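You operate a simulated robot arm through the tools that you are given. There is no shell and no other tool. Be economical: measure what you need, move in short steps, check, and stop when the job is done.

You run a simulated two-armed robot. Do the job below in one go: nothing can be reset, and whatever is moved stays where it is left.

TASK
Take the cap off the bottle with the smallest size on its label on the top of the grey table and lay it down there. Then take the jug from the top of the small steel table and put it on the top of the hold table. Then put the small jug from the top of the long steel table on the top of the blue drum. Then put the blue paint pot in the grey bucket. Then put two of the ink bottles from the top of the pack table on the top of the long steel table. Then fetch the white bottle from the top of the blue-legged table and stand it on the top of the grey table. Then take the can marked "heavy" from the lower shelf of the tall blue table and put it on top of the brown flat cartons. Then open the cabinet two door, put the yellow funnel from the top shelf of cabinet two on top of the carton on the third shelf from the bottom of the grey shelf unit, then shut the door. Then push the cabinet three door shut. The order counts. Set down upright: jug, small jug, blue paint pot, ink bottle, white bottle, can.

Only the result counts: the job must be done as asked and must still hold three seconds after the hand-in. Knocking over, shifting, dropping, spilling or breaking anything else fails it. A push-on lid holds only when it is set on centred and level and pressed home; a screw cap is set on level and turned clockwise until tight.

THE ROBOT
Two 7-joint arms with two-finger parallel grippers on one trunk, on a base that drives. Base frame: it is fixed to the floor where the robot stands at the start and does not move with it; the origin is under the middle of the robot, x ahead of it, y to its left, z up; the surface under the hand at the start is at about z = 800. Lengths are in mm, angles in rad, forces in N, time in s.
The left shoulder is at the start at [60, 189, 1228], the right one opposite. With the tool pointing down near the work surface each hand reaches from about 100 to 620 mm from the robot's upright axis, wherever it stands, measured 20 degrees to its own side. Places, roughly: blue paint pot [-3250, -1250, 750]; bottle [500, 0, 750]; cabinet three door [-8600, 5800, 700]; cabinet two door [-8900, 6000, 700]; can [-3500, 4250, 500]; carton [-11000, 4750, 1250]; flat cartons [-1000, 1500, 750]; grey bucket (26x25x25 cm) [-3400, -1200, 900]; ink bottle [-3500, -1500, 750]; jug [-6250, 1250, 1000]; small jug [-5500, 1250, 750]; top of the blue drum (22x26 cm) [-8400, -1320, 860]; top of the grey table [600, 100, 800]; top of the hold table [-5800, -1400, 800]; top of the long steel table [-5000, 1600, 800]; white bottle [750, 1000, 1000]; yellow funnel (15x15x11 cm) [-9000, 6100, 1000]. Payload 3.43 kg a hand.
Tool frame (each hand has its own): the origin (TCP) lies between the finger pads and is the grasp point; the fingertips stand 30 mm ahead of it; z points along the fingers, y is the line along which they close. Largest opening 94 mm; finger width 28, thickness 10; the body of the gripper, 50 by 96 mm, starts 55 mm behind the TCP.
Orientation is that of the tool frame in the base frame, as a unit quaternion [w, x, y, z]. With the fingers straight down and closing along the base's y, the tool's x points along the base's -x, its y along +y and its z along -z.

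THE INTERFACE
- The arms move only by the tool play_rows. It takes "left_plan", "right_plan" or both (then of equal length, played together; a hand with none holds still); each is a list of rows, each a list of 3 entries, a list of its own where there are three numbers: the shift along the tool's x, y, z in units of 20 mm (1.0 is 20 mm), then the turn, a rotation vector about the tool's x, y, z in units of 6 degrees (1.0 is 6 degrees), then the gripper command, from -1 (fully open) to 1 (shut), values between in proportion. In form: [[[tx, ty, tz], [ax, ay, az], grip], ...]. A call has 1 to 8 rows; each row shifts and turns the commanded pose from where the row before left it, along the tool's axes as they then stand. A call with a number of a shift or a turn outside -1 to 1 is refused whole. A row lasts 0.2 s, in which the tool goes at most 50 mm and 0.15 rad; a call with a longer step from one row to the next is refused whole, and so is a gripper value outside its range. A pose out of reach is approached as far as the arm can. The call stops where the force on the tool passes 40 N (or 10 N more than at its start, if that is more) or the arm is blocked; 0.2 s more then pass. The fingers move at their own pace (about 153 mm/s each) and stop on an object; they squeeze with about 35 N. The grip force told is the motor's: it shows also when the fingers shut on nothing. Time passes only in rows, and 0.2 s behind the last, so rows that do not move let the fingers close. The reply holds the time, the measured pose of the TCP, the force on the tool along the base axes, the opening and the grip force, in the units named above and with some noise, with the torque about the TCP (base axes, N m) and any sound that the robot's microphone picked up.
- Cameras (640 x 400 px; columns grow to the right, rows downward): "scene" is now at [3.9, -6, 1754.1]; the picture's right is [-0.05, -1.00, 0.00], its down [-0.86, 0.04, -0.50] and it looks along [0.50, -0.02, -0.86] (base axes); focal length 286 px, centre (320, 200). "left" rides on the left gripper at [76, -14, -103] in its tool frame; the picture's right is [0.18, 0.98, 0.00], its down [-0.75, 0.14, -0.64] and it looks along [-0.63, 0.12, 0.77] (tool axes); focal length 243 px, centre (320, 200). "right" rides on the right gripper at [76, 14, -103] in its tool frame; the picture's right is [-0.18, 0.98, 0.00], its down [-0.75, -0.14, -0.64] and it looks along [-0.63, -0.12, 0.77] (tool axes); focal length 243 px, centre (320, 200). There is no depth. A picture from a camera that has moved, and an enlarged one, comes with that camera's place and axes in the base frame and with its lens. The place of the scene camera against the robot may be out by one fixed shift of up to 18 mm in any direction.
- camera(camera): a new picture of that camera. The clock stands still meanwhile.
- move_column(by): slides the trunk up (or, below 0, down) by that many mm; the arms and the scene camera ride with it, the base frame stays. It gives what a move gives, with no picture.
- drive_base(legs): drives the robot by 1 to 6 legs, each [ahead, left, turn to the left] in mm, mm and rad, along the robot's own axes; the way and the turn of a leg run together, so that a leg with both is an arc; at most 1500 mm and 3.142 rad a leg. The arms and the cameras ride along, it lands a little off, and it stops where it bumps. It gives what a move gives.
- pan_tilt(pan, tilt): turns the head with the scene camera to pan (to the left, within 1.501 rad either way) and tilt (down, from -0.506 to 1.204), counted from straight ahead of the robot. It gives what a move gives.
- inspect(camera, box): a new picture of the part [left, top, right, bottom] of that camera's present view, enlarged. The clock stands still meanwhile.
- finish_job(): hands the job in; it is judged then, once.

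Go step by step. Nothing tells you exact positions but the pictures and the camera data: compare them with the known pose of the tool, close in by small moves and look again before you grip or let go. The budget is 525 turns and 302 pictures, counting those below and the enlarged ones. Unless the task says otherwise, let go and move clear before handing in, and close with one line.

The tools are called after ">>>" by a JSON object that holds its "name" and its "arguments". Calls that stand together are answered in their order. play_rows: Moves the arms, as the interface text tells. Its arguments: {"type":"object","properties":{"left_plan":{"type":"array"},"right_plan":{"type":"array"}},"required":[]} The other tools are called the same way: move_column (by) slides the trunk up or down; drive_base (legs) drives the base; pan_tilt (pan, tilt) turns the head that bears the scene camera; camera (camera) takes a picture; inspect (camera, box) takes an enlarged picture of a part of a camera's view; finish_job () hands the job in.

At the start:

```text
time: 0.0
left_tool_pos: [401.9, 94.7, 1174.3]
left_orientation: [0.001, 0.0, 1.0, 0.0]
left_contact_force: [0.3, -0.9, -0.3]
left_moment: [0.03, -0.01, 0.01]
left_opening: 94.3
left_grip_force: 0.0
right_tool_pos: [321.4, -259.1, 1223.7]
right_orientation: [0.0, -0.001, 1.0, 0.0]
right_contact_force: [0.6, -0.4, 0.0]
right_moment: [0.0, -0.02, -0.02]
right_opening: 94.2
right_grip_force: 0.1
trunk travel left (down, up): [-900.0, 90.0]
robot x, y, heading: [1.2, -2.4, -0.001]
head pan, tilt: [-0.047, 1.042]
```

scene: 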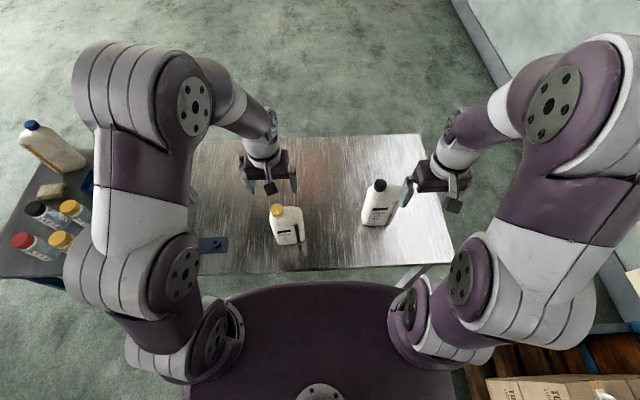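
right: 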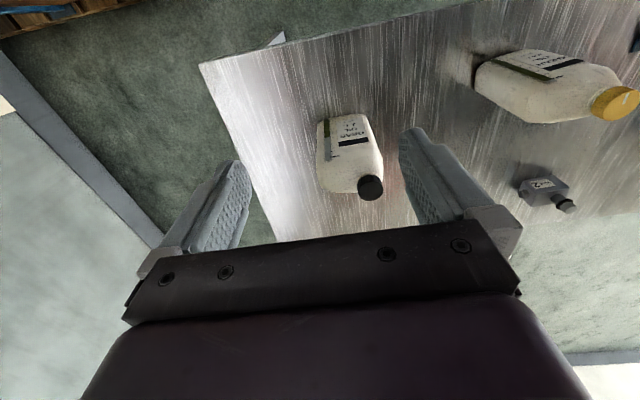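
left: 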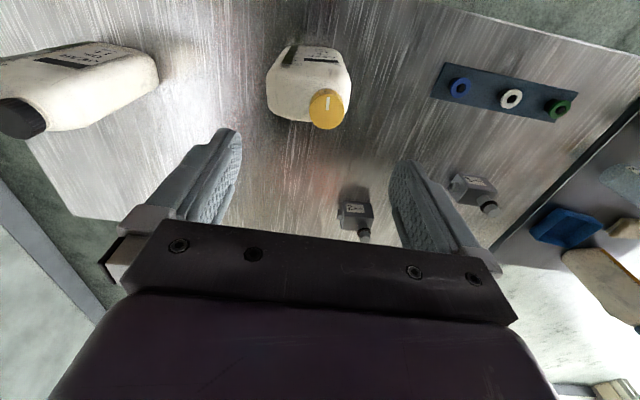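

I see bottles on the grey table; I need to read their labels first.

>>> {"name": "inspect", "arguments": {"camera": "left", "box": [250, 30, 370, 130]}}

>>> {"name": "inspect", "arguments": {"camera": "left", "box": [320, 160, 520, 260]}}

>>> {"name": "inspect", "arguments": {"camera": "right", "box": [300, 90, 400, 210]}}

>>> {"name": "inspect", "arguments": {"camera": "right", "box": [470, 30, 640, 220]}}

```text
4.00 times, centred on (310, 80) of left
camera zoom: at [325.5, 80.3, 1275.7], right [-0.18, 0.98, 0.0], down [0.75, 0.14, 0.64], along [0.63, 0.12, -0.77], focal length 970 px, centre (360, 680)
```

zoom: 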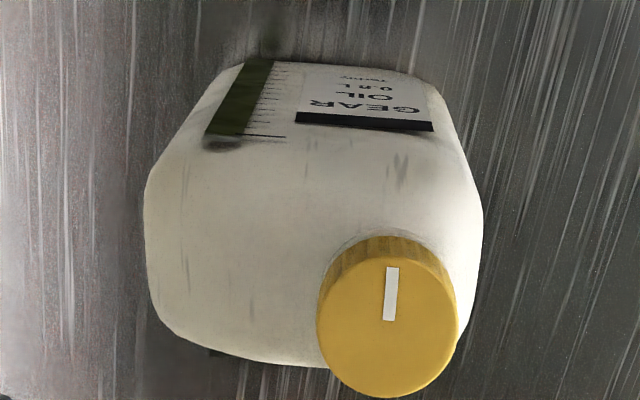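

```text
3.20 times, centred on (420, 210) of left
camera zoom: at [325.5, 80.3, 1275.7], right [-0.18, 0.98, 0.0], down [0.75, 0.14, 0.64], along [0.63, 0.12, -0.77], focal length 776 px, centre (0, 168)
```

zoom: 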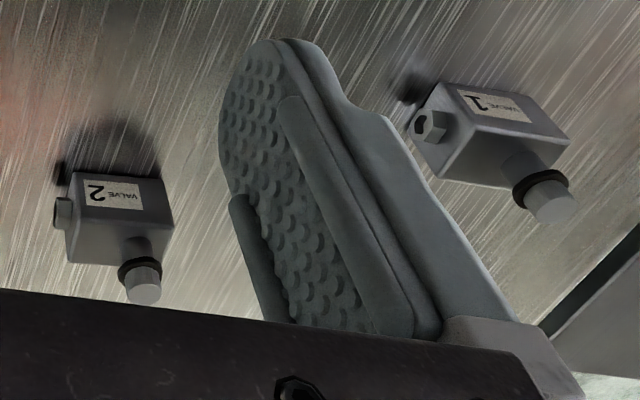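

```text
3.33 times, centred on (350, 150) of right
camera zoom: at [245.1, -243.9, 1326.5], right [0.18, 0.98, 0.0], down [0.75, -0.14, 0.64], along [0.63, -0.12, -0.77], focal length 809 px, centre (220, 367)
```

zoom: 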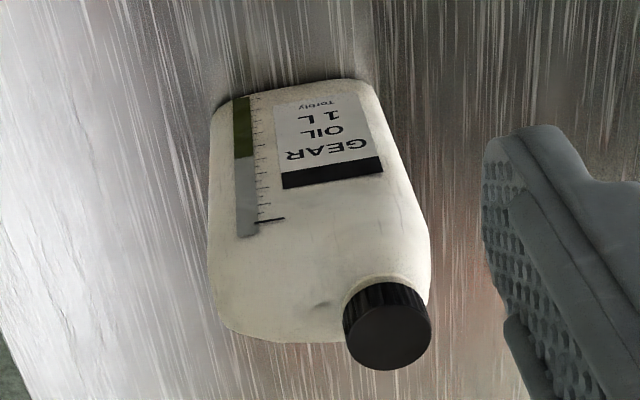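

```text
2.11 times, centred on (555, 125) of right
camera zoom: at [245.1, -243.9, 1326.5], right [0.18, 0.98, 0.0], down [0.75, -0.14, 0.64], along [0.63, -0.12, -0.77], focal length 511 px, centre (-175, 358)
```

zoom: 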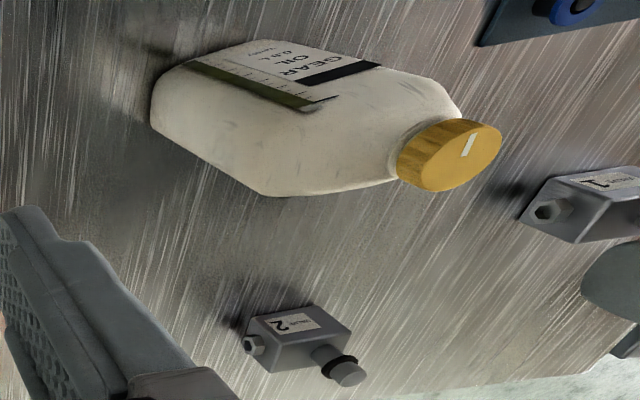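

The yellow-capped bottle reads 0.x L and the black one 1 L, so yellow is the target. I'll look closer from the scene camera.

>>> {"name": "inspect", "arguments": {"camera": "scene", "box": [180, 130, 440, 280]}}

>>> {"name": "inspect", "arguments": {"camera": "left", "box": [280, 40, 340, 75]}}

```text
2.46 times, centred on (310, 205) of scene
camera zoom: at [3.9, -6.0, 1754.1], right [-0.05, -1.0, 0.0], down [-0.86, 0.04, -0.5], along [0.5, -0.02, -0.86], focal length 704 px, centre (345, 188)
```

zoom: 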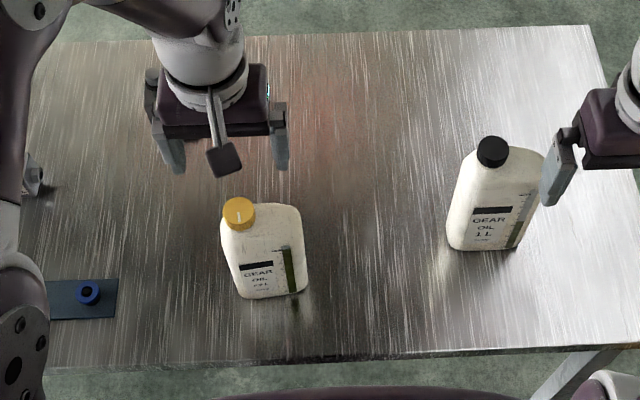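

```text
10.67 times, centred on (310, 58) of left
camera zoom: at [325.5, 80.3, 1275.7], right [-0.18, 0.98, 0.0], down [0.75, 0.14, 0.64], along [0.63, 0.12, -0.77], focal length 2588 px, centre (427, 1720)
```

zoom: 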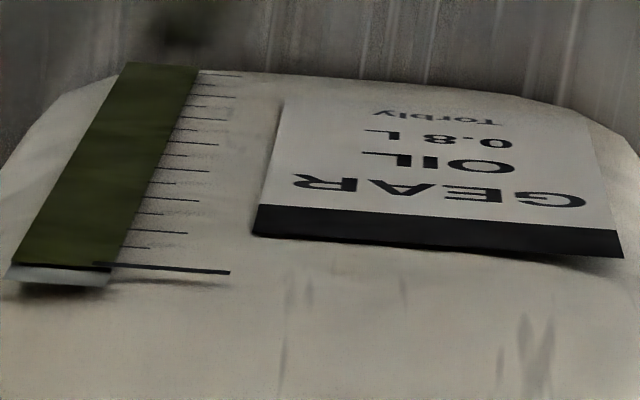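

Confirmed 0.8 L (target, yellow cap), cap at about [418, 107, 1012]. I move the left hand above it.

>>> {"name": "play_rows", "arguments": {"left_plan": [[[-0.4, 0.3, 0.8], [0, 0, 0], -1], [[-0.4, 0.3, 0.8], [0, 0, 0], -1], [[0, 0, 0.9], [0, 0, 0], -1], [[0, 0, 0.9], [0, 0, 0], -1], [[0, 0, 0.8], [0, 0, 0], -1]]}}

>>> {"name": "camera", "arguments": {"camera": "left"}}

>>> {"name": "camera", "arguments": {"camera": "right"}}

```text
time: 1.2
left_tool_pos: [419.0, 106.1, 1089.9]
left_orientation: [0.0, 0.0, 1.0, 0.0]
left_contact_force: [-0.2, -0.3, -0.4]
left_moment: [0.02, -0.01, -0.01]
left_opening: 93.9
left_grip_force: 0.0
right_tool_pos: [321.6, -257.3, 1221.9]
right_orientation: [0.0, 0.0, 1.0, 0.0]
right_contact_force: [0.7, 0.0, -0.5]
right_moment: [-0.01, 0.02, 0.01]
right_opening: 94.2
right_grip_force: 0.1
trunk travel left (down, up): [-900.0, 90.0]
robot x, y, heading: [-2.6, -1.3, 0.002]
head pan, tilt: [-0.047, 1.042]
```

```text
292 pictures are left
camera left: at [341.6, 91.9, 1191.2], right [-0.18, 0.98, 0.0], down [0.75, 0.14, 0.64], along [0.63, 0.12, -0.77], focal length 243 px, centre (320, 200)
```

left: 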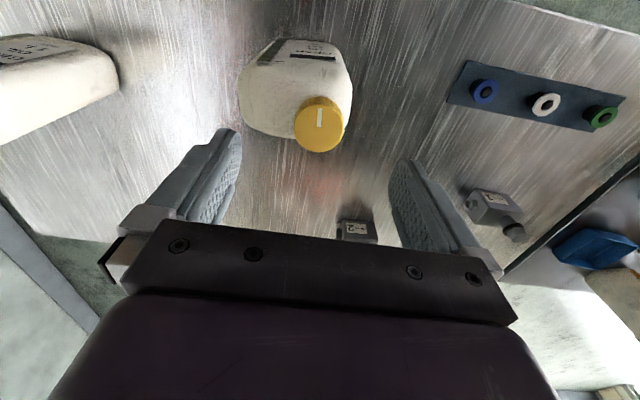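

```text
291 pictures are left
camera right: at [245.7, -243.8, 1326.4], right [0.18, 0.98, 0.0], down [0.75, -0.14, 0.64], along [0.63, -0.12, -0.77], focal length 243 px, centre (320, 200)
```

right: 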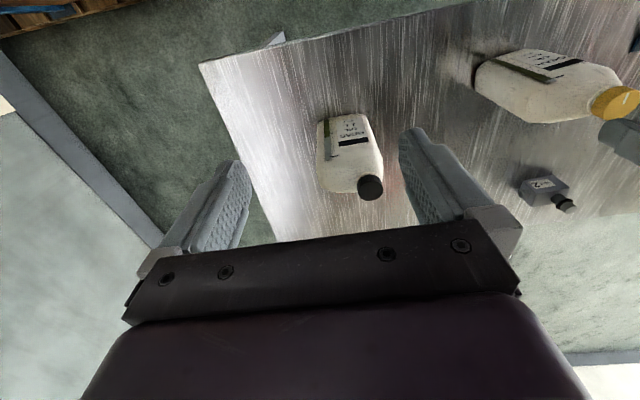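

>>> {"name": "play_rows", "arguments": {"left_plan": [[[0.45, -0.05, 0.8], [0, 0, 0], -1], [[0, 0, 0.9], [0, 0, 0], -1], [[0, 0, 0.9], [0, 0, 0], -1]]}}

>>> {"name": "camera", "arguments": {"camera": "left"}}

>>> {"name": "inspect", "arguments": {"camera": "right", "box": [440, 30, 640, 190]}}

```text
time: 2.0
left_tool_pos: [408.5, 105.8, 1040.7]
left_orientation: [0.0, 0.0, 1.0, -0.001]
left_contact_force: [-0.3, -0.3, -0.6]
left_moment: [0.01, -0.02, 0.0]
left_opening: 94.0
left_grip_force: 0.0
right_tool_pos: [322.5, -258.4, 1222.8]
right_orientation: [0.0, 0.0, 1.0, 0.0]
right_contact_force: [0.0, 0.2, -0.1]
right_moment: [0.0, 0.02, 0.0]
right_opening: 94.0
right_grip_force: 0.0
trunk travel left (down, up): [-900.0, 90.0]
robot x, y, heading: [0.1, -3.7, 0.001]
head pan, tilt: [-0.047, 1.042]
```

```text
290 pictures are left
camera left: at [333.0, 90.6, 1140.1], right [-0.18, 0.98, 0.0], down [0.75, 0.14, 0.64], along [0.63, 0.12, -0.77], focal length 243 px, centre (320, 200)
```

left: 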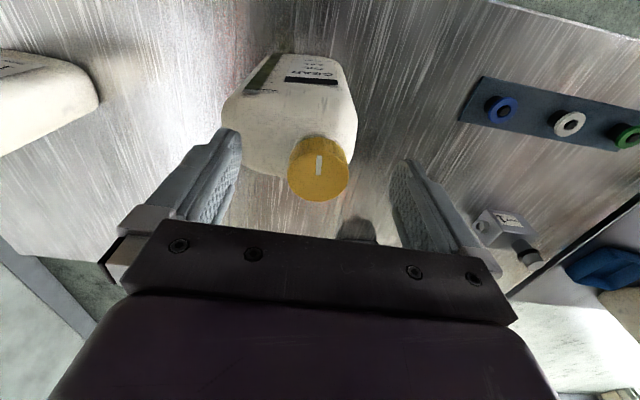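

```text
2.50 times, centred on (540, 110) of right
camera zoom: at [245.4, -243.9, 1326.4], right [0.18, 0.98, 0.0], down [0.75, -0.14, 0.64], along [0.63, -0.12, -0.77], focal length 606 px, centre (-230, 425)
```

zoom: 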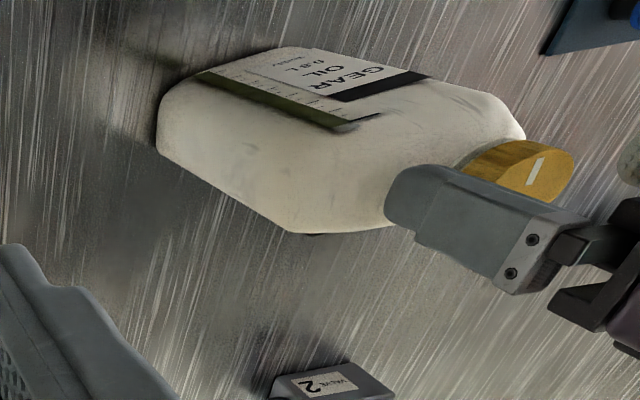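

>>> {"name": "play_rows", "arguments": {"left_plan": [[[-0.2, 0, 0.5], [0, 0, 0], -1], [[0, 0, 0.5], [0, 0, 0], -1]]}}

>>> {"name": "camera", "arguments": {"camera": "left"}}

```text
time: 2.6
left_tool_pos: [413.0, 105.7, 1019.0]
left_orientation: [-0.001, 0.0, 1.0, 0.0]
left_contact_force: [-0.6, -0.8, 0.1]
left_moment: [-0.01, 0.0, 0.01]
left_opening: 94.0
left_grip_force: 0.1
right_tool_pos: [322.4, -258.1, 1222.4]
right_orientation: [0.0, 0.0, 1.0, 0.0]
right_contact_force: [-0.1, -0.9, 0.2]
right_moment: [0.01, 0.0, -0.03]
right_opening: 93.9
right_grip_force: 0.0
trunk travel left (down, up): [-900.0, 90.0]
robot x, y, heading: [2.3, 1.2, -0.002]
head pan, tilt: [-0.047, 1.042]
```

```text
288 pictures are left
camera left: at [337.3, 91.1, 1119.5], right [-0.18, 0.98, 0.0], down [0.75, 0.14, 0.64], along [0.63, 0.12, -0.77], focal length 243 px, centre (320, 200)
```

left: 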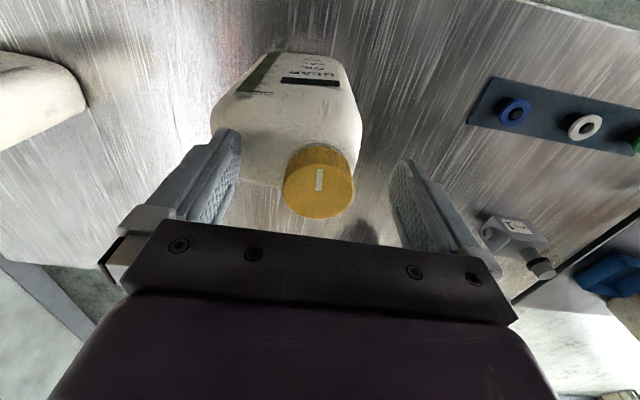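

The cap sits between the pads coaxial; grip here.

>>> {"name": "play_rows", "arguments": {"left_plan": [[[0, 0, 0.1], [0, 0, 0], 0], [[0, 0, 0], [0, 0, 0], 1], [[0, 0, 0], [0, 0, 0], 1]]}}

>>> {"name": "camera", "arguments": {"camera": "left"}}

```text
time: 3.2
left_tool_pos: [415.9, 105.7, 1023.4]
left_orientation: [0.01, 0.0, 1.0, -0.002]
left_contact_force: [-3.1, 2.8, 44.1]
left_moment: [-0.14, -0.22, -0.06]
left_opening: 37.1
left_grip_force: 35.0
right_tool_pos: [317.5, -258.6, 1224.8]
right_orientation: [0.002, 0.0, 1.0, 0.001]
right_contact_force: [-1.2, -0.4, 0.3]
right_moment: [-0.04, -0.01, 0.0]
right_opening: 93.9
right_grip_force: 0.1
trunk travel left (down, up): [-900.0, 90.0]
robot x, y, heading: [-0.8, -2.5, -0.002]
head pan, tilt: [-0.047, 1.042]
stopped in row 2 (left hand): the force on the tool passed its limit at 50 N (the readings are from after the stop); the commanded pose is now the measured one
```

```text
287 pictures are left
camera left: at [337.1, 91.5, 1123.5], right [-0.18, 0.98, -0.01], down [0.74, 0.14, 0.66], along [0.65, 0.12, -0.76], focal length 243 px, centre (320, 200)
```

left: 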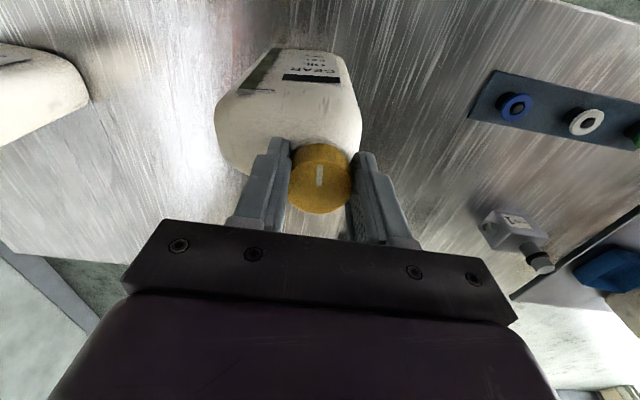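

Tips press on the shoulder; I reopen, rise a few mm and regrip.

>>> {"name": "play_rows", "arguments": {"left_plan": [[[0, 0, 0], [0, 0, 0], -0.1], [[0, 0, -0.25], [0, 0, 0], -0.1], [[0, 0, 0], [0, 0, 0], 1], [[0, 0, 0], [0, 0, 0], 1]]}}

```text
time: 4.2
left_tool_pos: [415.2, 106.3, 1024.4]
left_orientation: [0.003, 0.0, 1.0, -0.001]
left_contact_force: [-1.6, 3.2, 4.9]
left_moment: [0.25, -0.11, 0.04]
left_opening: 35.9
left_grip_force: 35.3
right_tool_pos: [320.8, -257.1, 1222.4]
right_orientation: [0.0, 0.0, 1.0, 0.0]
right_contact_force: [-0.3, 0.3, 0.8]
right_moment: [-0.04, 0.05, 0.0]
right_opening: 94.0
right_grip_force: 0.1
trunk travel left (down, up): [-900.0, 90.0]
robot x, y, heading: [3.2, -1.5, -0.001]
head pan, tilt: [-0.047, 1.042]
```

>>> {"name": "play_rows", "arguments": {"left_plan": [[[0, 0, 0], [0, 0, -1], 1], [[0, 0, 0], [0, 0, -1], 1]]}}

>>> {"name": "camera", "arguments": {"camera": "left"}}

>>> {"name": "inspect", "arguments": {"camera": "scene", "box": [180, 130, 440, 280]}}

```text
time: 4.8
left_tool_pos: [415.8, 105.4, 1023.4]
left_orientation: [0.004, -0.106, 0.994, -0.001]
left_contact_force: [1.0, -2.0, -1.3]
left_moment: [-0.13, -0.19, -0.02]
left_opening: 35.9
left_grip_force: 35.2
right_tool_pos: [322.5, -258.1, 1222.4]
right_orientation: [0.0, 0.0, 1.0, 0.0]
right_contact_force: [-0.4, 0.1, 0.3]
right_moment: [0.0, -0.02, 0.04]
right_opening: 94.1
right_grip_force: 0.1
trunk travel left (down, up): [-900.0, 90.0]
robot x, y, heading: [-0.8, 0.9, -0.0]
head pan, tilt: [-0.047, 1.042]
```

```text
286 pictures are left
camera left: at [344.0, 76.1, 1124.9], right [-0.39, 0.92, 0.0], down [0.7, 0.3, 0.65], along [0.6, 0.25, -0.76], focal length 243 px, centre (320, 200)
```

left: 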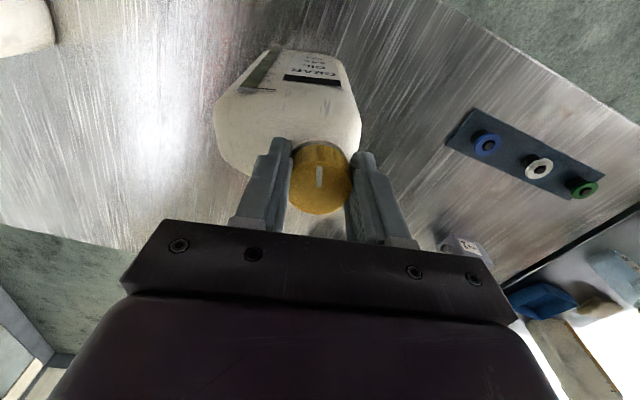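

```text
2.46 times, centred on (310, 205) of scene
camera zoom: at [4.4, -6.2, 1754.0], right [-0.05, -1.0, 0.0], down [-0.86, 0.04, -0.5], along [0.5, -0.02, -0.86], focal length 704 px, centre (345, 188)
```

zoom: 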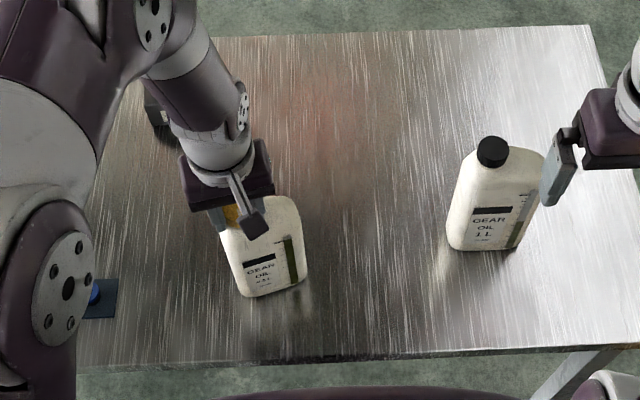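

The bottle turns along with the cap, so I must hold the body with the right hand. I turn the cap back and begin orienting the right hand (closing along x).

>>> {"name": "play_rows", "arguments": {"left_plan": [[[0, 0, 0], [0, 0, 1], 1], [[0, 0, 0], [0, 0, 1], 1], [[0, 0, 0], [0, 0, 0], 1], [[0, 0, 0], [0, 0, 0], 1], [[0, 0, 0], [0, 0, 0], 1], [[0, 0, 0], [0, 0, 0], 1], [[0, 0, 0], [0, 0, 0], 1], [[0, 0, 0], [0, 0, 0], 1]], "right_plan": [[[0, 0, 0.2], [0, 0, -1], -1], [[0, 0, 0.2], [0, 0, -1], -1], [[0, 0, 0.2], [0, 0, -1], -1], [[0, 0, 0.2], [0, 0, -1], -1], [[0, 0, 0.2], [0, 0, -1], -1], [[0, 0, 0.2], [0, 0, -1], -1], [[0, 0, 0.2], [0, 0, -1], -1], [[0, 0, 0.2], [0, 0, -1], -1]]}}

>>> {"name": "play_rows", "arguments": {"right_plan": [[[0, 0, 0.2], [0, 0, -1], -1], [[0, 0, 0.2], [0, 0, -1], -1], [[0, 0, 0.2], [0, 0, -1], -1], [[0, 0, 0.2], [0, 0, -1], -1], [[0, 0, 0.2], [0, 0, -1], -1], [[0, 0, 0.2], [0, 0, -1], -1], [[0, 0, 0.2], [0, 0, -1], -1]]}}

>>> {"name": "play_rows", "arguments": {"right_plan": [[[0, -0.6, 0], [0, -1, 0], -1], [[0, -0.6, 0], [0, -1, 0], -1], [[0, -0.6, 0], [0, -1, 0], -1], [[0, -0.6, 0], [0, -1, 0], -1], [[0, -0.6, 0], [0, -1, 0], -1], [[0, -0.6, 0], [0, -1, 0], -1], [[0, -0.6, 0], [0, -0.8, 0], -1], [[0, -0.4, 0], [0, -0.7, 0], -1]]}}

>>> {"name": "camera", "arguments": {"camera": "scene"}}

>>> {"name": "camera", "arguments": {"camera": "right"}}

```text
time: 6.6
left_tool_pos: [416.0, 106.1, 1024.3]
left_orientation: [0.003, 0.0, 1.0, -0.001]
left_contact_force: [0.2, 1.4, -2.9]
left_moment: [0.07, -0.01, -0.01]
left_opening: 35.4
left_grip_force: 35.0
right_tool_pos: [321.4, -258.2, 1191.8]
right_orientation: [0.001, -0.408, 0.913, 0.0]
right_contact_force: [-0.7, 1.0, 0.0]
right_moment: [-0.04, -0.02, 0.02]
right_opening: 94.0
right_grip_force: 0.1
trunk travel left (down, up): [-900.0, 90.0]
robot x, y, heading: [-2.5, -1.4, -0.003]
head pan, tilt: [-0.047, 1.042]
```

```text
time: 8.2
left_tool_pos: [416.2, 106.2, 1025.3]
left_orientation: [0.004, 0.0, 1.0, -0.001]
left_contact_force: [0.0, 0.5, -2.3]
left_moment: [0.04, 0.02, 0.02]
left_opening: 35.3
left_grip_force: 35.2
right_tool_pos: [321.5, -257.0, 1162.1]
right_orientation: [0.0, 0.708, -0.707, 0.0]
right_contact_force: [-0.1, 0.6, 0.0]
right_moment: [0.02, -0.02, -0.01]
right_opening: 93.8
right_grip_force: 0.1
trunk travel left (down, up): [-900.0, 90.0]
robot x, y, heading: [3.8, 2.1, -0.003]
head pan, tilt: [-0.047, 1.042]
```

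```text
time: 10.0
left_tool_pos: [415.6, 106.7, 1024.7]
left_orientation: [0.004, 0.0, 1.0, -0.001]
left_contact_force: [-0.3, 1.7, -0.7]
left_moment: [0.0, 0.05, -0.02]
left_opening: 35.2
left_grip_force: 34.9
right_tool_pos: [383.2, -225.6, 1126.7]
right_orientation: [-0.27, 0.654, -0.653, -0.272]
right_contact_force: [0.6, 0.5, 0.6]
right_moment: [0.01, 0.0, 0.03]
right_opening: 93.7
right_grip_force: 0.1
right hand out of reach, approached as far as the arm can: row 7, 8
trunk travel left (down, up): [-900.0, 90.0]
robot x, y, heading: [2.5, -1.1, 0.003]
head pan, tilt: [-0.047, 1.042]
```

```text
284 pictures are left
camera scene: at [4.6, -5.8, 1754.1], right [-0.05, -1.0, 0.0], down [-0.86, 0.04, -0.5], along [0.5, -0.02, -0.86], focal length 286 px, centre (320, 200)
```

scene: 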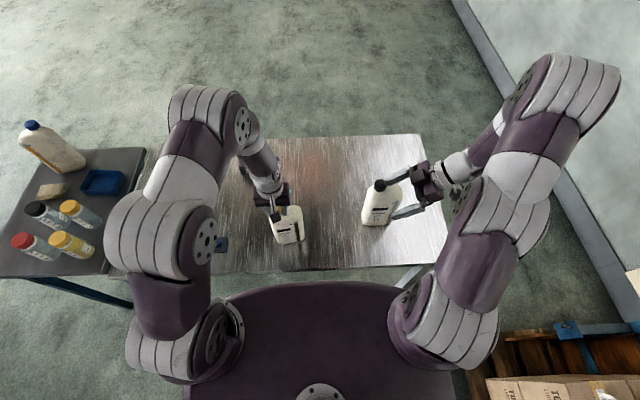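

```text
283 pictures are left
camera right: at [368.2, -351.0, 1146.9], right [-0.98, 0.13, 0.13], down [0.14, 0.08, 0.99], along [0.12, 0.99, -0.1], focal length 243 px, centre (320, 200)
```

right: 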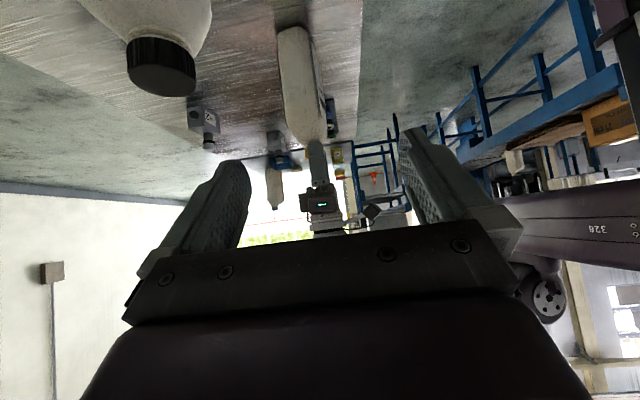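

>>> {"name": "play_rows", "arguments": {"right_plan": [[[-0.79, -0.42, 0.5], [0, 0, 0], -1], [[-0.79, -0.42, 0.5], [0, 0, 0], -1], [[-0.79, -0.42, 0.5], [0, 0, 0], -1], [[-0.79, -0.42, 0.5], [0, 0, 0], -1], [[0, 0, 0.9], [0, 0, 0], -1], [[0, 0, 0.9], [0, 0, 0], -1], [[0, 0, 0.9], [0, 0, 0], -1], [[0, 0, 0.9], [0, 0, 0], -1]]}}

>>> {"name": "camera", "arguments": {"camera": "right"}}

>>> {"name": "camera", "arguments": {"camera": "scene"}}

```text
time: 11.8
left_tool_pos: [416.1, 106.4, 1024.5]
left_orientation: [0.003, 0.001, 1.0, -0.001]
left_contact_force: [1.0, 2.0, -0.3]
left_moment: [-0.01, 0.04, -0.01]
left_opening: 35.2
left_grip_force: 35.2
right_tool_pos: [417.9, -99.8, 1093.2]
right_orientation: [-0.27, 0.654, -0.653, -0.271]
right_contact_force: [0.1, 0.6, -0.7]
right_moment: [0.02, -0.02, 0.0]
right_opening: 93.9
right_grip_force: 0.1
trunk travel left (down, up): [-900.0, 90.0]
robot x, y, heading: [-4.7, -0.7, 0.005]
head pan, tilt: [-0.047, 1.042]
```

```text
282 pictures are left
camera right: at [403.3, -227.4, 1112.3], right [-0.98, 0.13, 0.13], down [0.14, 0.08, 0.99], along [0.12, 0.99, -0.1], focal length 243 px, centre (320, 200)
```

right: 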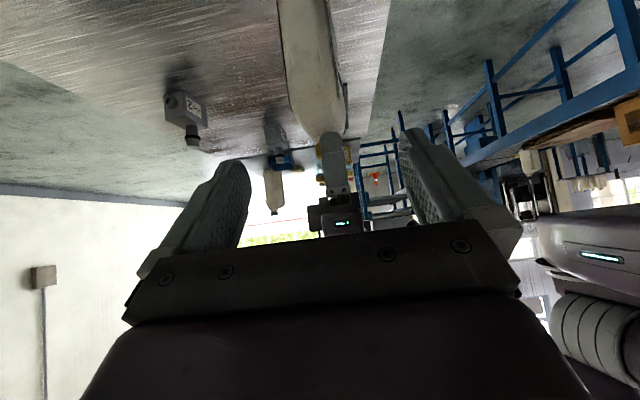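

```text
281 pictures are left
camera scene: at [4.3, -5.5, 1754.1], right [-0.05, -1.0, 0.0], down [-0.86, 0.04, -0.5], along [0.5, -0.02, -0.86], focal length 286 px, centre (320, 200)
```

scene: 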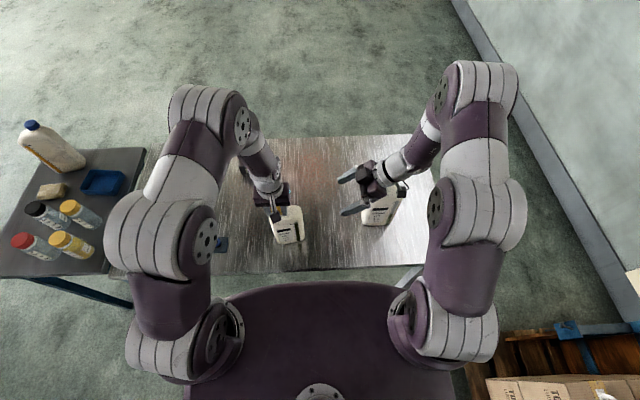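

>>> {"name": "play_rows", "arguments": {"right_plan": [[[0, -0.1, 1], [0, 0, 0], -1], [[0, 0, 1], [0, 0, 0], -1], [[0, 0, 1], [0, 0, 0], -1], [[0, 0, 1], [0, 0, 0], -1], [[0, 0, 1], [0, 0, 0], -1], [[0, 0, 1], [0, 0, 0], -1], [[0, 0, 1], [0, 0, 0], -1], [[0, 0, 0.8], [0, 0, 0], -1]]}}

>>> {"name": "camera", "arguments": {"camera": "right"}}

>>> {"name": "inspect", "arguments": {"camera": "scene", "box": [180, 130, 440, 280]}}

```text
time: 13.6
left_tool_pos: [417.0, 107.2, 1024.8]
left_orientation: [0.003, 0.0, 1.0, 0.0]
left_contact_force: [0.1, 0.9, -0.7]
left_moment: [0.03, 0.0, -0.01]
left_opening: 35.3
left_grip_force: 35.2
right_tool_pos: [419.8, 8.0, 983.6]
right_orientation: [0.271, -0.653, 0.654, 0.27]
right_contact_force: [-0.5, -0.1, 0.5]
right_moment: [0.01, -0.01, -0.01]
right_opening: 93.8
right_grip_force: 0.2
trunk travel left (down, up): [-900.0, 90.0]
robot x, y, heading: [-1.6, 2.6, 0.001]
head pan, tilt: [-0.047, 1.042]
```

```text
280 pictures are left
camera right: at [404.5, -117.5, 1003.8], right [-0.98, 0.13, 0.13], down [0.14, 0.08, 0.99], along [0.12, 0.99, -0.1], focal length 243 px, centre (320, 200)
```

right: 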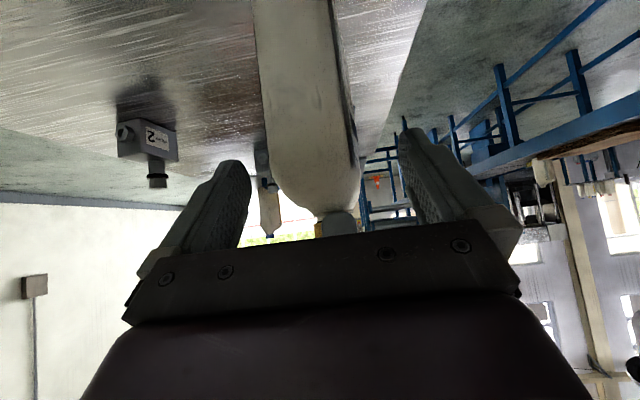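

```text
2.46 times, centred on (310, 205) of scene
camera zoom: at [4.1, -5.5, 1754.1], right [-0.05, -1.0, 0.0], down [-0.86, 0.04, -0.5], along [0.5, -0.02, -0.86], focal length 704 px, centre (345, 188)
```

zoom: 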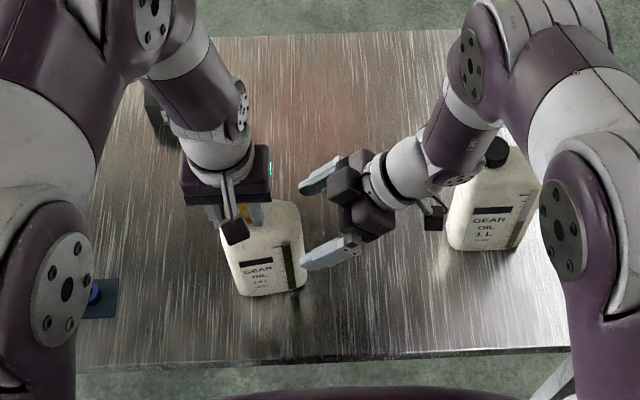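

>>> {"name": "play_rows", "arguments": {"right_plan": [[[0, 0, 1], [0, 0, 0], -1], [[0, 0, 1], [0, 0, 0], -1], [[0, 0, 0.8], [0, 0, 0], -1]]}}

>>> {"name": "camera", "arguments": {"camera": "right"}}

>>> {"name": "inspect", "arguments": {"camera": "scene", "box": [180, 130, 440, 280]}}

```text
time: 14.4
left_tool_pos: [416.9, 106.5, 1024.1]
left_orientation: [0.003, -0.001, 1.0, -0.001]
left_contact_force: [-0.6, 1.5, -0.5]
left_moment: [0.04, 0.04, 0.01]
left_opening: 35.1
left_grip_force: 35.1
right_tool_pos: [419.7, 47.5, 945.1]
right_orientation: [0.27, -0.653, 0.654, 0.271]
right_contact_force: [0.0, -0.4, -0.5]
right_moment: [0.02, 0.01, -0.03]
right_opening: 93.9
right_grip_force: 0.1
trunk travel left (down, up): [-900.0, 90.0]
robot x, y, heading: [2.2, 0.2, 0.0]
head pan, tilt: [-0.047, 1.042]
```

```text
278 pictures are left
camera right: at [405.1, -78.5, 963.1], right [-0.98, 0.13, 0.13], down [0.14, 0.08, 0.99], along [0.12, 0.99, -0.1], focal length 243 px, centre (320, 200)
```

right: 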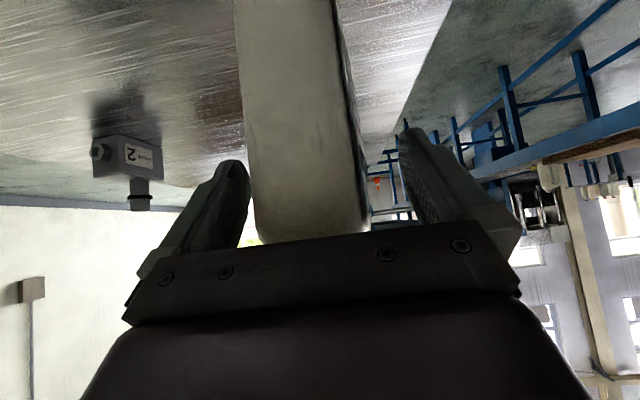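

```text
2.46 times, centred on (310, 205) of scene
camera zoom: at [4.1, -5.5, 1754.1], right [-0.05, -1.0, 0.0], down [-0.86, 0.04, -0.5], along [0.5, -0.02, -0.86], focal length 704 px, centre (345, 188)
```

zoom: 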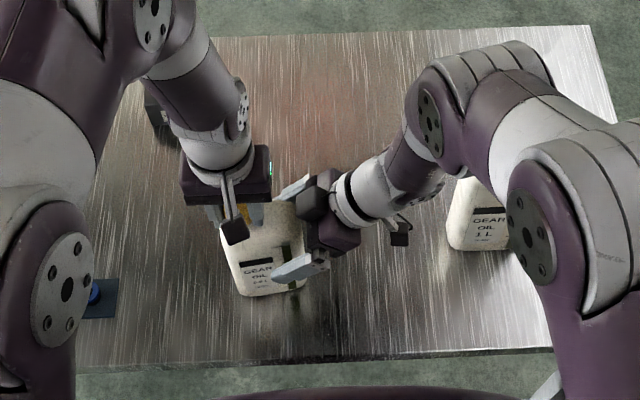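

>>> {"name": "play_rows", "arguments": {"right_plan": [[[0, -0.15, 0.4], [0, 0, 0], -1], [[0, 0, 0], [0, 0, 0], 0], [[0, 0, 0], [0, 0, 0], 0.5], [[0, 0, 0], [0, 0, 0], 1], [[0, 0, 0], [0, 0, 0], 1]]}}

>>> {"name": "play_rows", "arguments": {"left_plan": [[[0, 0, 0], [0, 0, -1], 1], [[0, 0, 0], [0, 0, -1], 1], [[0, 0, 0], [0, 0, -1], 1]]}}

>>> {"name": "inspect", "arguments": {"camera": "left", "box": [200, 20, 440, 240]}}

```text
time: 15.6
left_tool_pos: [415.0, 107.6, 1023.1]
left_orientation: [0.002, 0.0, 1.0, 0.0]
left_contact_force: [-12.1, 6.4, 0.6]
left_moment: [0.11, 0.16, 0.01]
left_opening: 35.4
left_grip_force: 34.8
right_tool_pos: [422.9, 54.5, 938.1]
right_orientation: [0.271, -0.653, 0.654, 0.269]
right_contact_force: [15.2, -5.3, 0.4]
right_moment: [0.21, 0.37, -0.56]
right_opening: 63.5
right_grip_force: 35.6
trunk travel left (down, up): [-900.0, 90.0]
robot x, y, heading: [-0.6, -0.3, -0.003]
head pan, tilt: [-0.047, 1.042]
```

```text
time: 16.4
left_tool_pos: [417.0, 106.7, 1024.7]
left_orientation: [0.003, -0.157, 0.988, -0.002]
left_contact_force: [-13.1, 3.7, 1.9]
left_moment: [0.09, 0.31, 0.01]
left_opening: 35.4
left_grip_force: 35.2
right_tool_pos: [423.3, 53.6, 938.7]
right_orientation: [0.271, -0.653, 0.654, 0.27]
right_contact_force: [16.8, -4.1, 3.5]
right_moment: [-0.26, 0.07, -0.64]
right_opening: 63.2
right_grip_force: 35.0
trunk travel left (down, up): [-900.0, 90.0]
robot x, y, heading: [1.7, 2.8, -0.007]
head pan, tilt: [-0.047, 1.042]
```

```text
1.82 times, centred on (320, 130) of left
camera zoom: at [347.3, 68.3, 1125.2], right [-0.48, 0.88, 0.0], down [0.67, 0.37, 0.65], along [0.57, 0.31, -0.76], focal length 441 px, centre (320, 327)
```

zoom: 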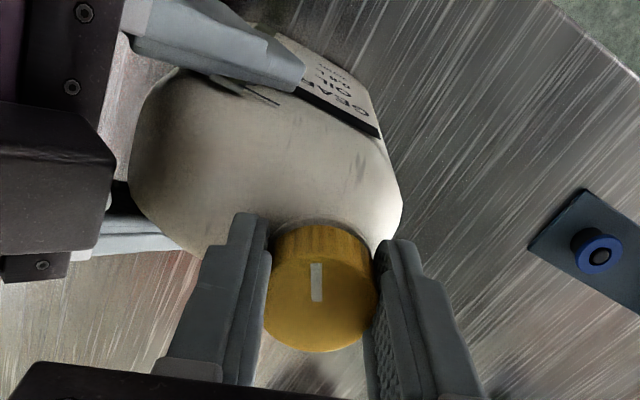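

The cap now turns against the held bottle. I keep unscrewing.

>>> {"name": "play_rows", "arguments": {"left_plan": [[[0, 0, 0], [0, 0, -1], 1], [[0, 0, 0], [0, 0, -1], 1], [[0, 0, 0], [0, 0, -1], 1], [[0, 0, 0], [0, 0, -1], 1], [[0, 0, 0], [0, 0, -1], 1], [[0, 0, 0], [0, 0, -1], 1], [[0, 0, 0], [0, 0, -1], 1], [[0, 0, 0], [0, 0, -1], 1]]}}

>>> {"name": "play_rows", "arguments": {"left_plan": [[[0, 0, 0], [0, 0, -1], 1], [[0, 0, 0], [0, 0, -1], 1], [[0, 0, 0], [0, 0, -1], 1], [[0, 0, 0], [0, 0, -1], 1]]}}

>>> {"name": "inspect", "arguments": {"camera": "left", "box": [200, 20, 440, 240]}}

```text
time: 18.2
left_tool_pos: [416.3, 105.2, 1024.8]
left_orientation: [0.005, -0.546, 0.838, -0.004]
left_contact_force: [5.7, -19.9, 3.1]
left_moment: [-0.18, -0.34, -0.08]
left_opening: 35.2
left_grip_force: 35.2
right_tool_pos: [422.2, 53.9, 938.7]
right_orientation: [-0.27, 0.655, -0.652, -0.271]
right_contact_force: [-3.2, 21.3, 14.3]
right_moment: [-0.31, -0.2, 0.01]
right_opening: 62.9
right_grip_force: 34.5
trunk travel left (down, up): [-900.0, 90.0]
robot x, y, heading: [0.2, -2.3, -0.0]
head pan, tilt: [-0.047, 1.042]
```

```text
time: 19.2
left_tool_pos: [414.6, 104.7, 1024.8]
left_orientation: [-0.004, 0.708, -0.706, 0.005]
left_contact_force: [10.4, -12.5, 3.9]
left_moment: [0.13, -0.49, -0.06]
left_opening: 35.2
left_grip_force: 34.6
right_tool_pos: [421.0, 53.1, 939.2]
right_orientation: [-0.27, 0.654, -0.652, -0.271]
right_contact_force: [-10.1, 14.2, 15.5]
right_moment: [0.3, 0.05, 0.4]
right_opening: 63.2
right_grip_force: 35.2
trunk travel left (down, up): [-900.0, 90.0]
robot x, y, heading: [-1.7, 3.1, 0.004]
head pan, tilt: [-0.047, 1.042]
```

```text
1.82 times, centred on (320, 130) of left
camera zoom: at [428.8, 29.5, 1126.9], right [-0.98, -0.19, -0.01], down [-0.15, 0.75, 0.64], along [-0.11, 0.63, -0.77], focal length 441 px, centre (320, 327)
```

zoom: 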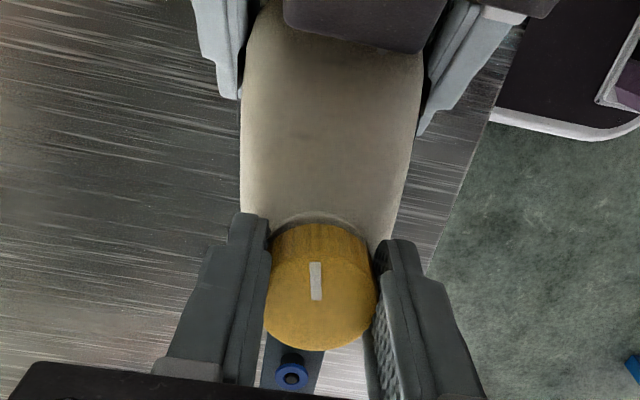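

>>> {"name": "play_rows", "arguments": {"left_plan": [[[0, 0, 0], [0, 0, -1], 1], [[0, 0, 0], [0, 0, -1], 1], [[0, 0, 0], [0, 0, -1], 1], [[0, 0, 0], [0, 0, -1], 1], [[0, 0, 0], [0, 0, -1], 1], [[0, 0, 0], [0, 0, -1], 1], [[0, 0, 0], [0, 0, -1], 1], [[0, 0, 0], [0, 0, -1], 1]]}}

>>> {"name": "inspect", "arguments": {"camera": "left", "box": [200, 20, 440, 240]}}

```text
time: 21.0
left_tool_pos: [415.0, 106.4, 1025.1]
left_orientation: [-0.002, 0.934, -0.357, 0.006]
left_contact_force: [20.2, 10.5, 23.0]
left_moment: [0.07, -0.72, -0.11]
left_opening: 35.4
left_grip_force: 35.1
right_tool_pos: [419.8, 52.4, 937.5]
right_orientation: [-0.269, 0.654, -0.653, -0.271]
right_contact_force: [-19.6, -13.0, 4.1]
right_moment: [0.49, -0.48, 1.05]
right_opening: 63.1
right_grip_force: 35.5
trunk travel left (down, up): [-900.0, 90.0]
robot x, y, heading: [-1.1, 0.3, -0.001]
head pan, tilt: [-0.047, 1.042]
```

```text
1.82 times, centred on (320, 130) of left
camera zoom: at [480.5, 65.4, 1127.7], right [-0.52, -0.86, -0.01], down [-0.66, 0.4, 0.63], along [-0.54, 0.33, -0.77], focal length 441 px, centre (320, 327)
```

zoom: 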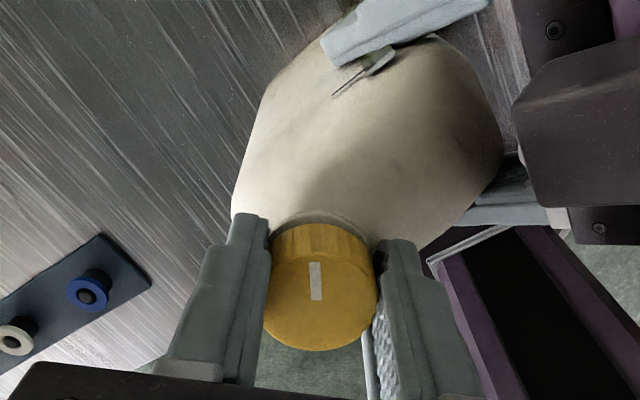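

>>> {"name": "play_rows", "arguments": {"left_plan": [[[0, 0, -0.15], [0, 0, -1], 1], [[0, 0, -0.15], [0, 0, -1], 1], [[0, 0, 0], [0, 0, -1], 1], [[0, 0, 0], [0, 0, -1], 1]]}}

>>> {"name": "inspect", "arguments": {"camera": "left", "box": [200, 20, 440, 240]}}

```text
time: 22.0
left_tool_pos: [421.0, 106.7, 1032.0]
left_orientation: [0.001, 0.985, -0.174, -0.001]
left_contact_force: [5.8, 8.9, -15.1]
left_moment: [0.33, -0.61, -0.02]
left_opening: 35.0
left_grip_force: 34.6
left hand out of reach, approached as far as the arm can: row 4
right_tool_pos: [426.2, 53.5, 939.0]
right_orientation: [0.272, -0.652, 0.654, 0.27]
right_contact_force: [-5.8, -9.0, 6.2]
right_moment: [1.01, 0.18, 0.41]
right_opening: 63.6
right_grip_force: 35.7
trunk travel left (down, up): [-900.0, 90.0]
robot x, y, heading: [1.6, -1.3, 0.003]
head pan, tilt: [-0.047, 1.042]
```

```text
1.82 times, centred on (320, 130) of left
camera zoom: at [497.0, 93.5, 1131.9], right [-0.16, -0.99, 0.0], down [-0.75, 0.13, 0.64], along [-0.64, 0.1, -0.77], focal length 441 px, centre (320, 327)
```

zoom: 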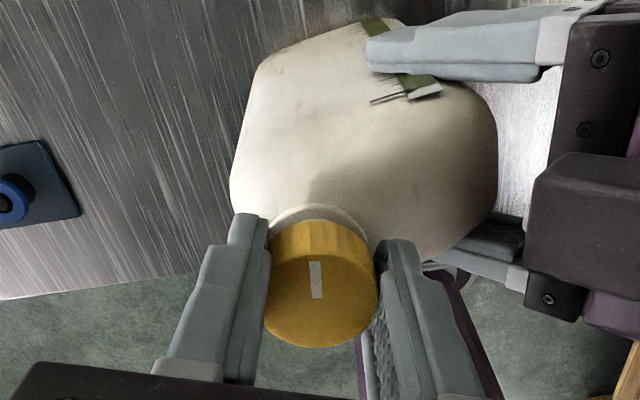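

>>> {"name": "play_rows", "arguments": {"left_plan": [[[0, 0, 0.1], [0, 0, 0], 1], [[0, 0, 0], [0, 0, 0], -0.1], [[0, 0, 0], [0, 0, 1], -0.1], [[0, 0, 0], [0, 0, 1], -0.1], [[0, 0, 0], [0, 0, 1], -0.1], [[0, 0, 0], [0, 0, 1], -0.1], [[0, 0, 0], [0, 0, 1], -0.1], [[0, 0, 0], [0, 0, 1], -0.1]]}}

>>> {"name": "play_rows", "arguments": {"left_plan": [[[0, 0, 0], [0, 0, 1], -0.1], [[0, 0, 0], [0, 0, 1], -0.1], [[0, 0, 0], [0, 0, 1], -0.1], [[0, 0, 0], [0, 0, 1], -0.1], [[0, 0, 0], [0, 0, 1], -0.1], [[0, 0, 0], [0, 0, 1], -0.1], [[0, 0, 0], [0, 0, 1], -0.1], [[0, 0, 0], [0, 0, 1], -0.1]]}}

>>> {"name": "play_rows", "arguments": {"left_plan": [[[0, 0, 0], [0, 0, 1], -0.1], [[0, 0, 0], [0, 0, 1], -0.1], [[0, 0, 0], [0, 0, 1], -0.1], [[0, 0, 0], [0, 0, 1], -0.1], [[0, 0, 0], [0, 0, 1], -0.1], [[0, 0, 0], [0, 0, 1], -0.1], [[0, 0, 0], [0, 0, 1], -0.1], [[0, 0, 0], [0, 0, 1], -0.1]]}}

>>> {"name": "play_rows", "arguments": {"left_plan": [[[0, 0, 0], [0, 0, 1], -0.1], [[0, 0, 0], [0, 0, 1], -0.1], [[0, 0, 0], [0, 0, 1], -0.1], [[0, 0, 0], [0, 0, 1], -0.1], [[0, 0, 0], [0, 0, 1], -0.1], [[0, 0, 0], [0, 0, 1], -0.1], [[0, 0, 0], [0, 0, 1], -0.1], [[0, 0, 0], [0, 0, 1], -0.1]]}}

>>> {"name": "camera", "arguments": {"camera": "left"}}

```text
time: 23.8
left_tool_pos: [425.3, 104.4, 1034.1]
left_orientation: [-0.002, 0.891, -0.455, 0.003]
left_contact_force: [-0.6, -2.2, -0.1]
left_moment: [-0.01, 0.01, 0.05]
left_opening: 52.6
left_grip_force: 0.7
left hand out of reach, approached as far as the arm can: row 1
right_tool_pos: [423.8, 53.3, 937.5]
right_orientation: [-0.269, 0.654, -0.653, -0.271]
right_contact_force: [1.2, 1.6, -9.7]
right_moment: [-0.4, 0.05, -0.04]
right_opening: 63.1
right_grip_force: 34.9
trunk travel left (down, up): [-900.0, 90.0]
robot x, y, heading: [0.8, -1.9, 0.0]
head pan, tilt: [-0.047, 1.042]
```

```text
time: 25.6
left_tool_pos: [424.4, 105.4, 1033.9]
left_orientation: [0.003, -0.629, 0.777, -0.003]
left_contact_force: [-5.8, 0.5, -0.9]
left_moment: [-0.03, 0.02, 0.05]
left_opening: 54.8
left_grip_force: 2.9
right_tool_pos: [421.6, 53.7, 937.3]
right_orientation: [-0.27, 0.654, -0.653, -0.271]
right_contact_force: [6.0, 1.5, -7.1]
right_moment: [-0.26, 0.51, -0.32]
right_opening: 62.7
right_grip_force: 34.9
trunk travel left (down, up): [-900.0, 90.0]
robot x, y, heading: [-1.7, -2.1, 0.001]
head pan, tilt: [-0.047, 1.042]
```

```text
time: 27.4
left_tool_pos: [426.8, 105.4, 1035.7]
left_orientation: [0.003, -0.258, 0.966, -0.002]
left_contact_force: [-3.2, 2.7, -0.4]
left_moment: [0.02, 0.03, 0.06]
left_opening: 53.8
left_grip_force: 1.9
right_tool_pos: [422.4, 53.6, 938.0]
right_orientation: [-0.27, 0.654, -0.653, -0.271]
right_contact_force: [3.6, -2.3, -7.5]
right_moment: [-0.08, 0.2, -0.19]
right_opening: 62.9
right_grip_force: 35.0
trunk travel left (down, up): [-900.0, 90.0]
robot x, y, heading: [2.9, -2.4, -0.003]
head pan, tilt: [-0.047, 1.042]
```

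```text
time: 29.2
left_tool_pos: [425.6, 104.2, 1033.5]
left_orientation: [0.003, 0.157, 0.988, 0.0]
left_contact_force: [0.8, 0.0, -1.0]
left_moment: [0.04, 0.0, 0.04]
left_opening: 51.7
left_grip_force: 0.1
right_tool_pos: [422.9, 53.9, 937.3]
right_orientation: [-0.27, 0.653, -0.653, -0.271]
right_contact_force: [0.0, -0.3, -7.2]
right_moment: [-0.29, -0.01, 0.01]
right_opening: 63.0
right_grip_force: 35.5
trunk travel left (down, up): [-900.0, 90.0]
robot x, y, heading: [-0.0, -2.4, 0.003]
head pan, tilt: [-0.047, 1.042]
```

```text
272 pictures are left
camera left: at [347.2, 114.4, 1134.5], right [0.13, 0.99, 0.0], down [0.76, -0.1, 0.65], along [0.64, -0.08, -0.76], focal length 243 px, centre (320, 200)
```

left: 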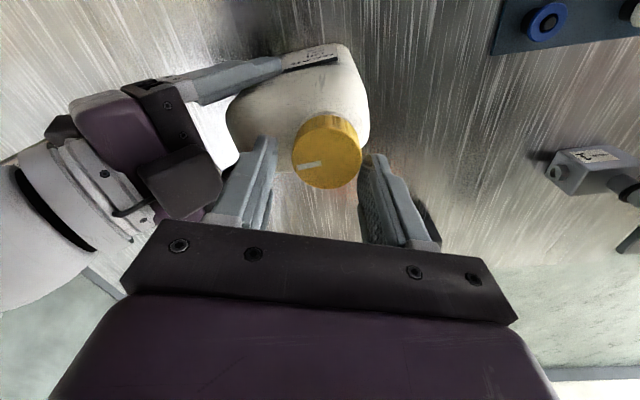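

Turned back; hand drifted about 12 mm from the cap axis. Recentre, lower and regrip, then continue unscrewing.

>>> {"name": "play_rows", "arguments": {"left_plan": [[[0.66, 0.1, 0.0], [0, 0, 0], -0.1], [[0, 0, 0.35], [0, 0, 0], -0.1], [[0, 0, 0], [0, 0, 0], -0.1]]}}

>>> {"name": "camera", "arguments": {"camera": "left"}}

```text
time: 30.0
left_tool_pos: [412.6, 111.2, 1027.1]
left_orientation: [0.003, 0.156, 0.988, 0.0]
left_contact_force: [-0.4, 0.3, -0.3]
left_moment: [0.01, -0.01, -0.02]
left_opening: 51.7
left_grip_force: 0.1
right_tool_pos: [421.9, 53.8, 937.1]
right_orientation: [-0.271, 0.654, -0.653, -0.271]
right_contact_force: [0.0, 0.6, -7.9]
right_moment: [-0.28, -0.04, 0.02]
right_opening: 62.9
right_grip_force: 34.4
trunk travel left (down, up): [-900.0, 90.0]
robot x, y, heading: [2.1, 1.6, 0.0]
head pan, tilt: [-0.047, 1.042]
```

```text
271 pictures are left
camera left: at [336.1, 120.8, 1127.9], right [0.13, 0.99, 0.0], down [0.76, -0.1, 0.65], along [0.64, -0.08, -0.76], focal length 243 px, centre (320, 200)
```

left: 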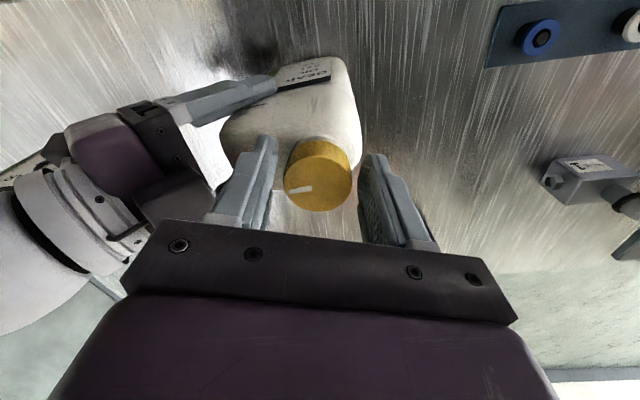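

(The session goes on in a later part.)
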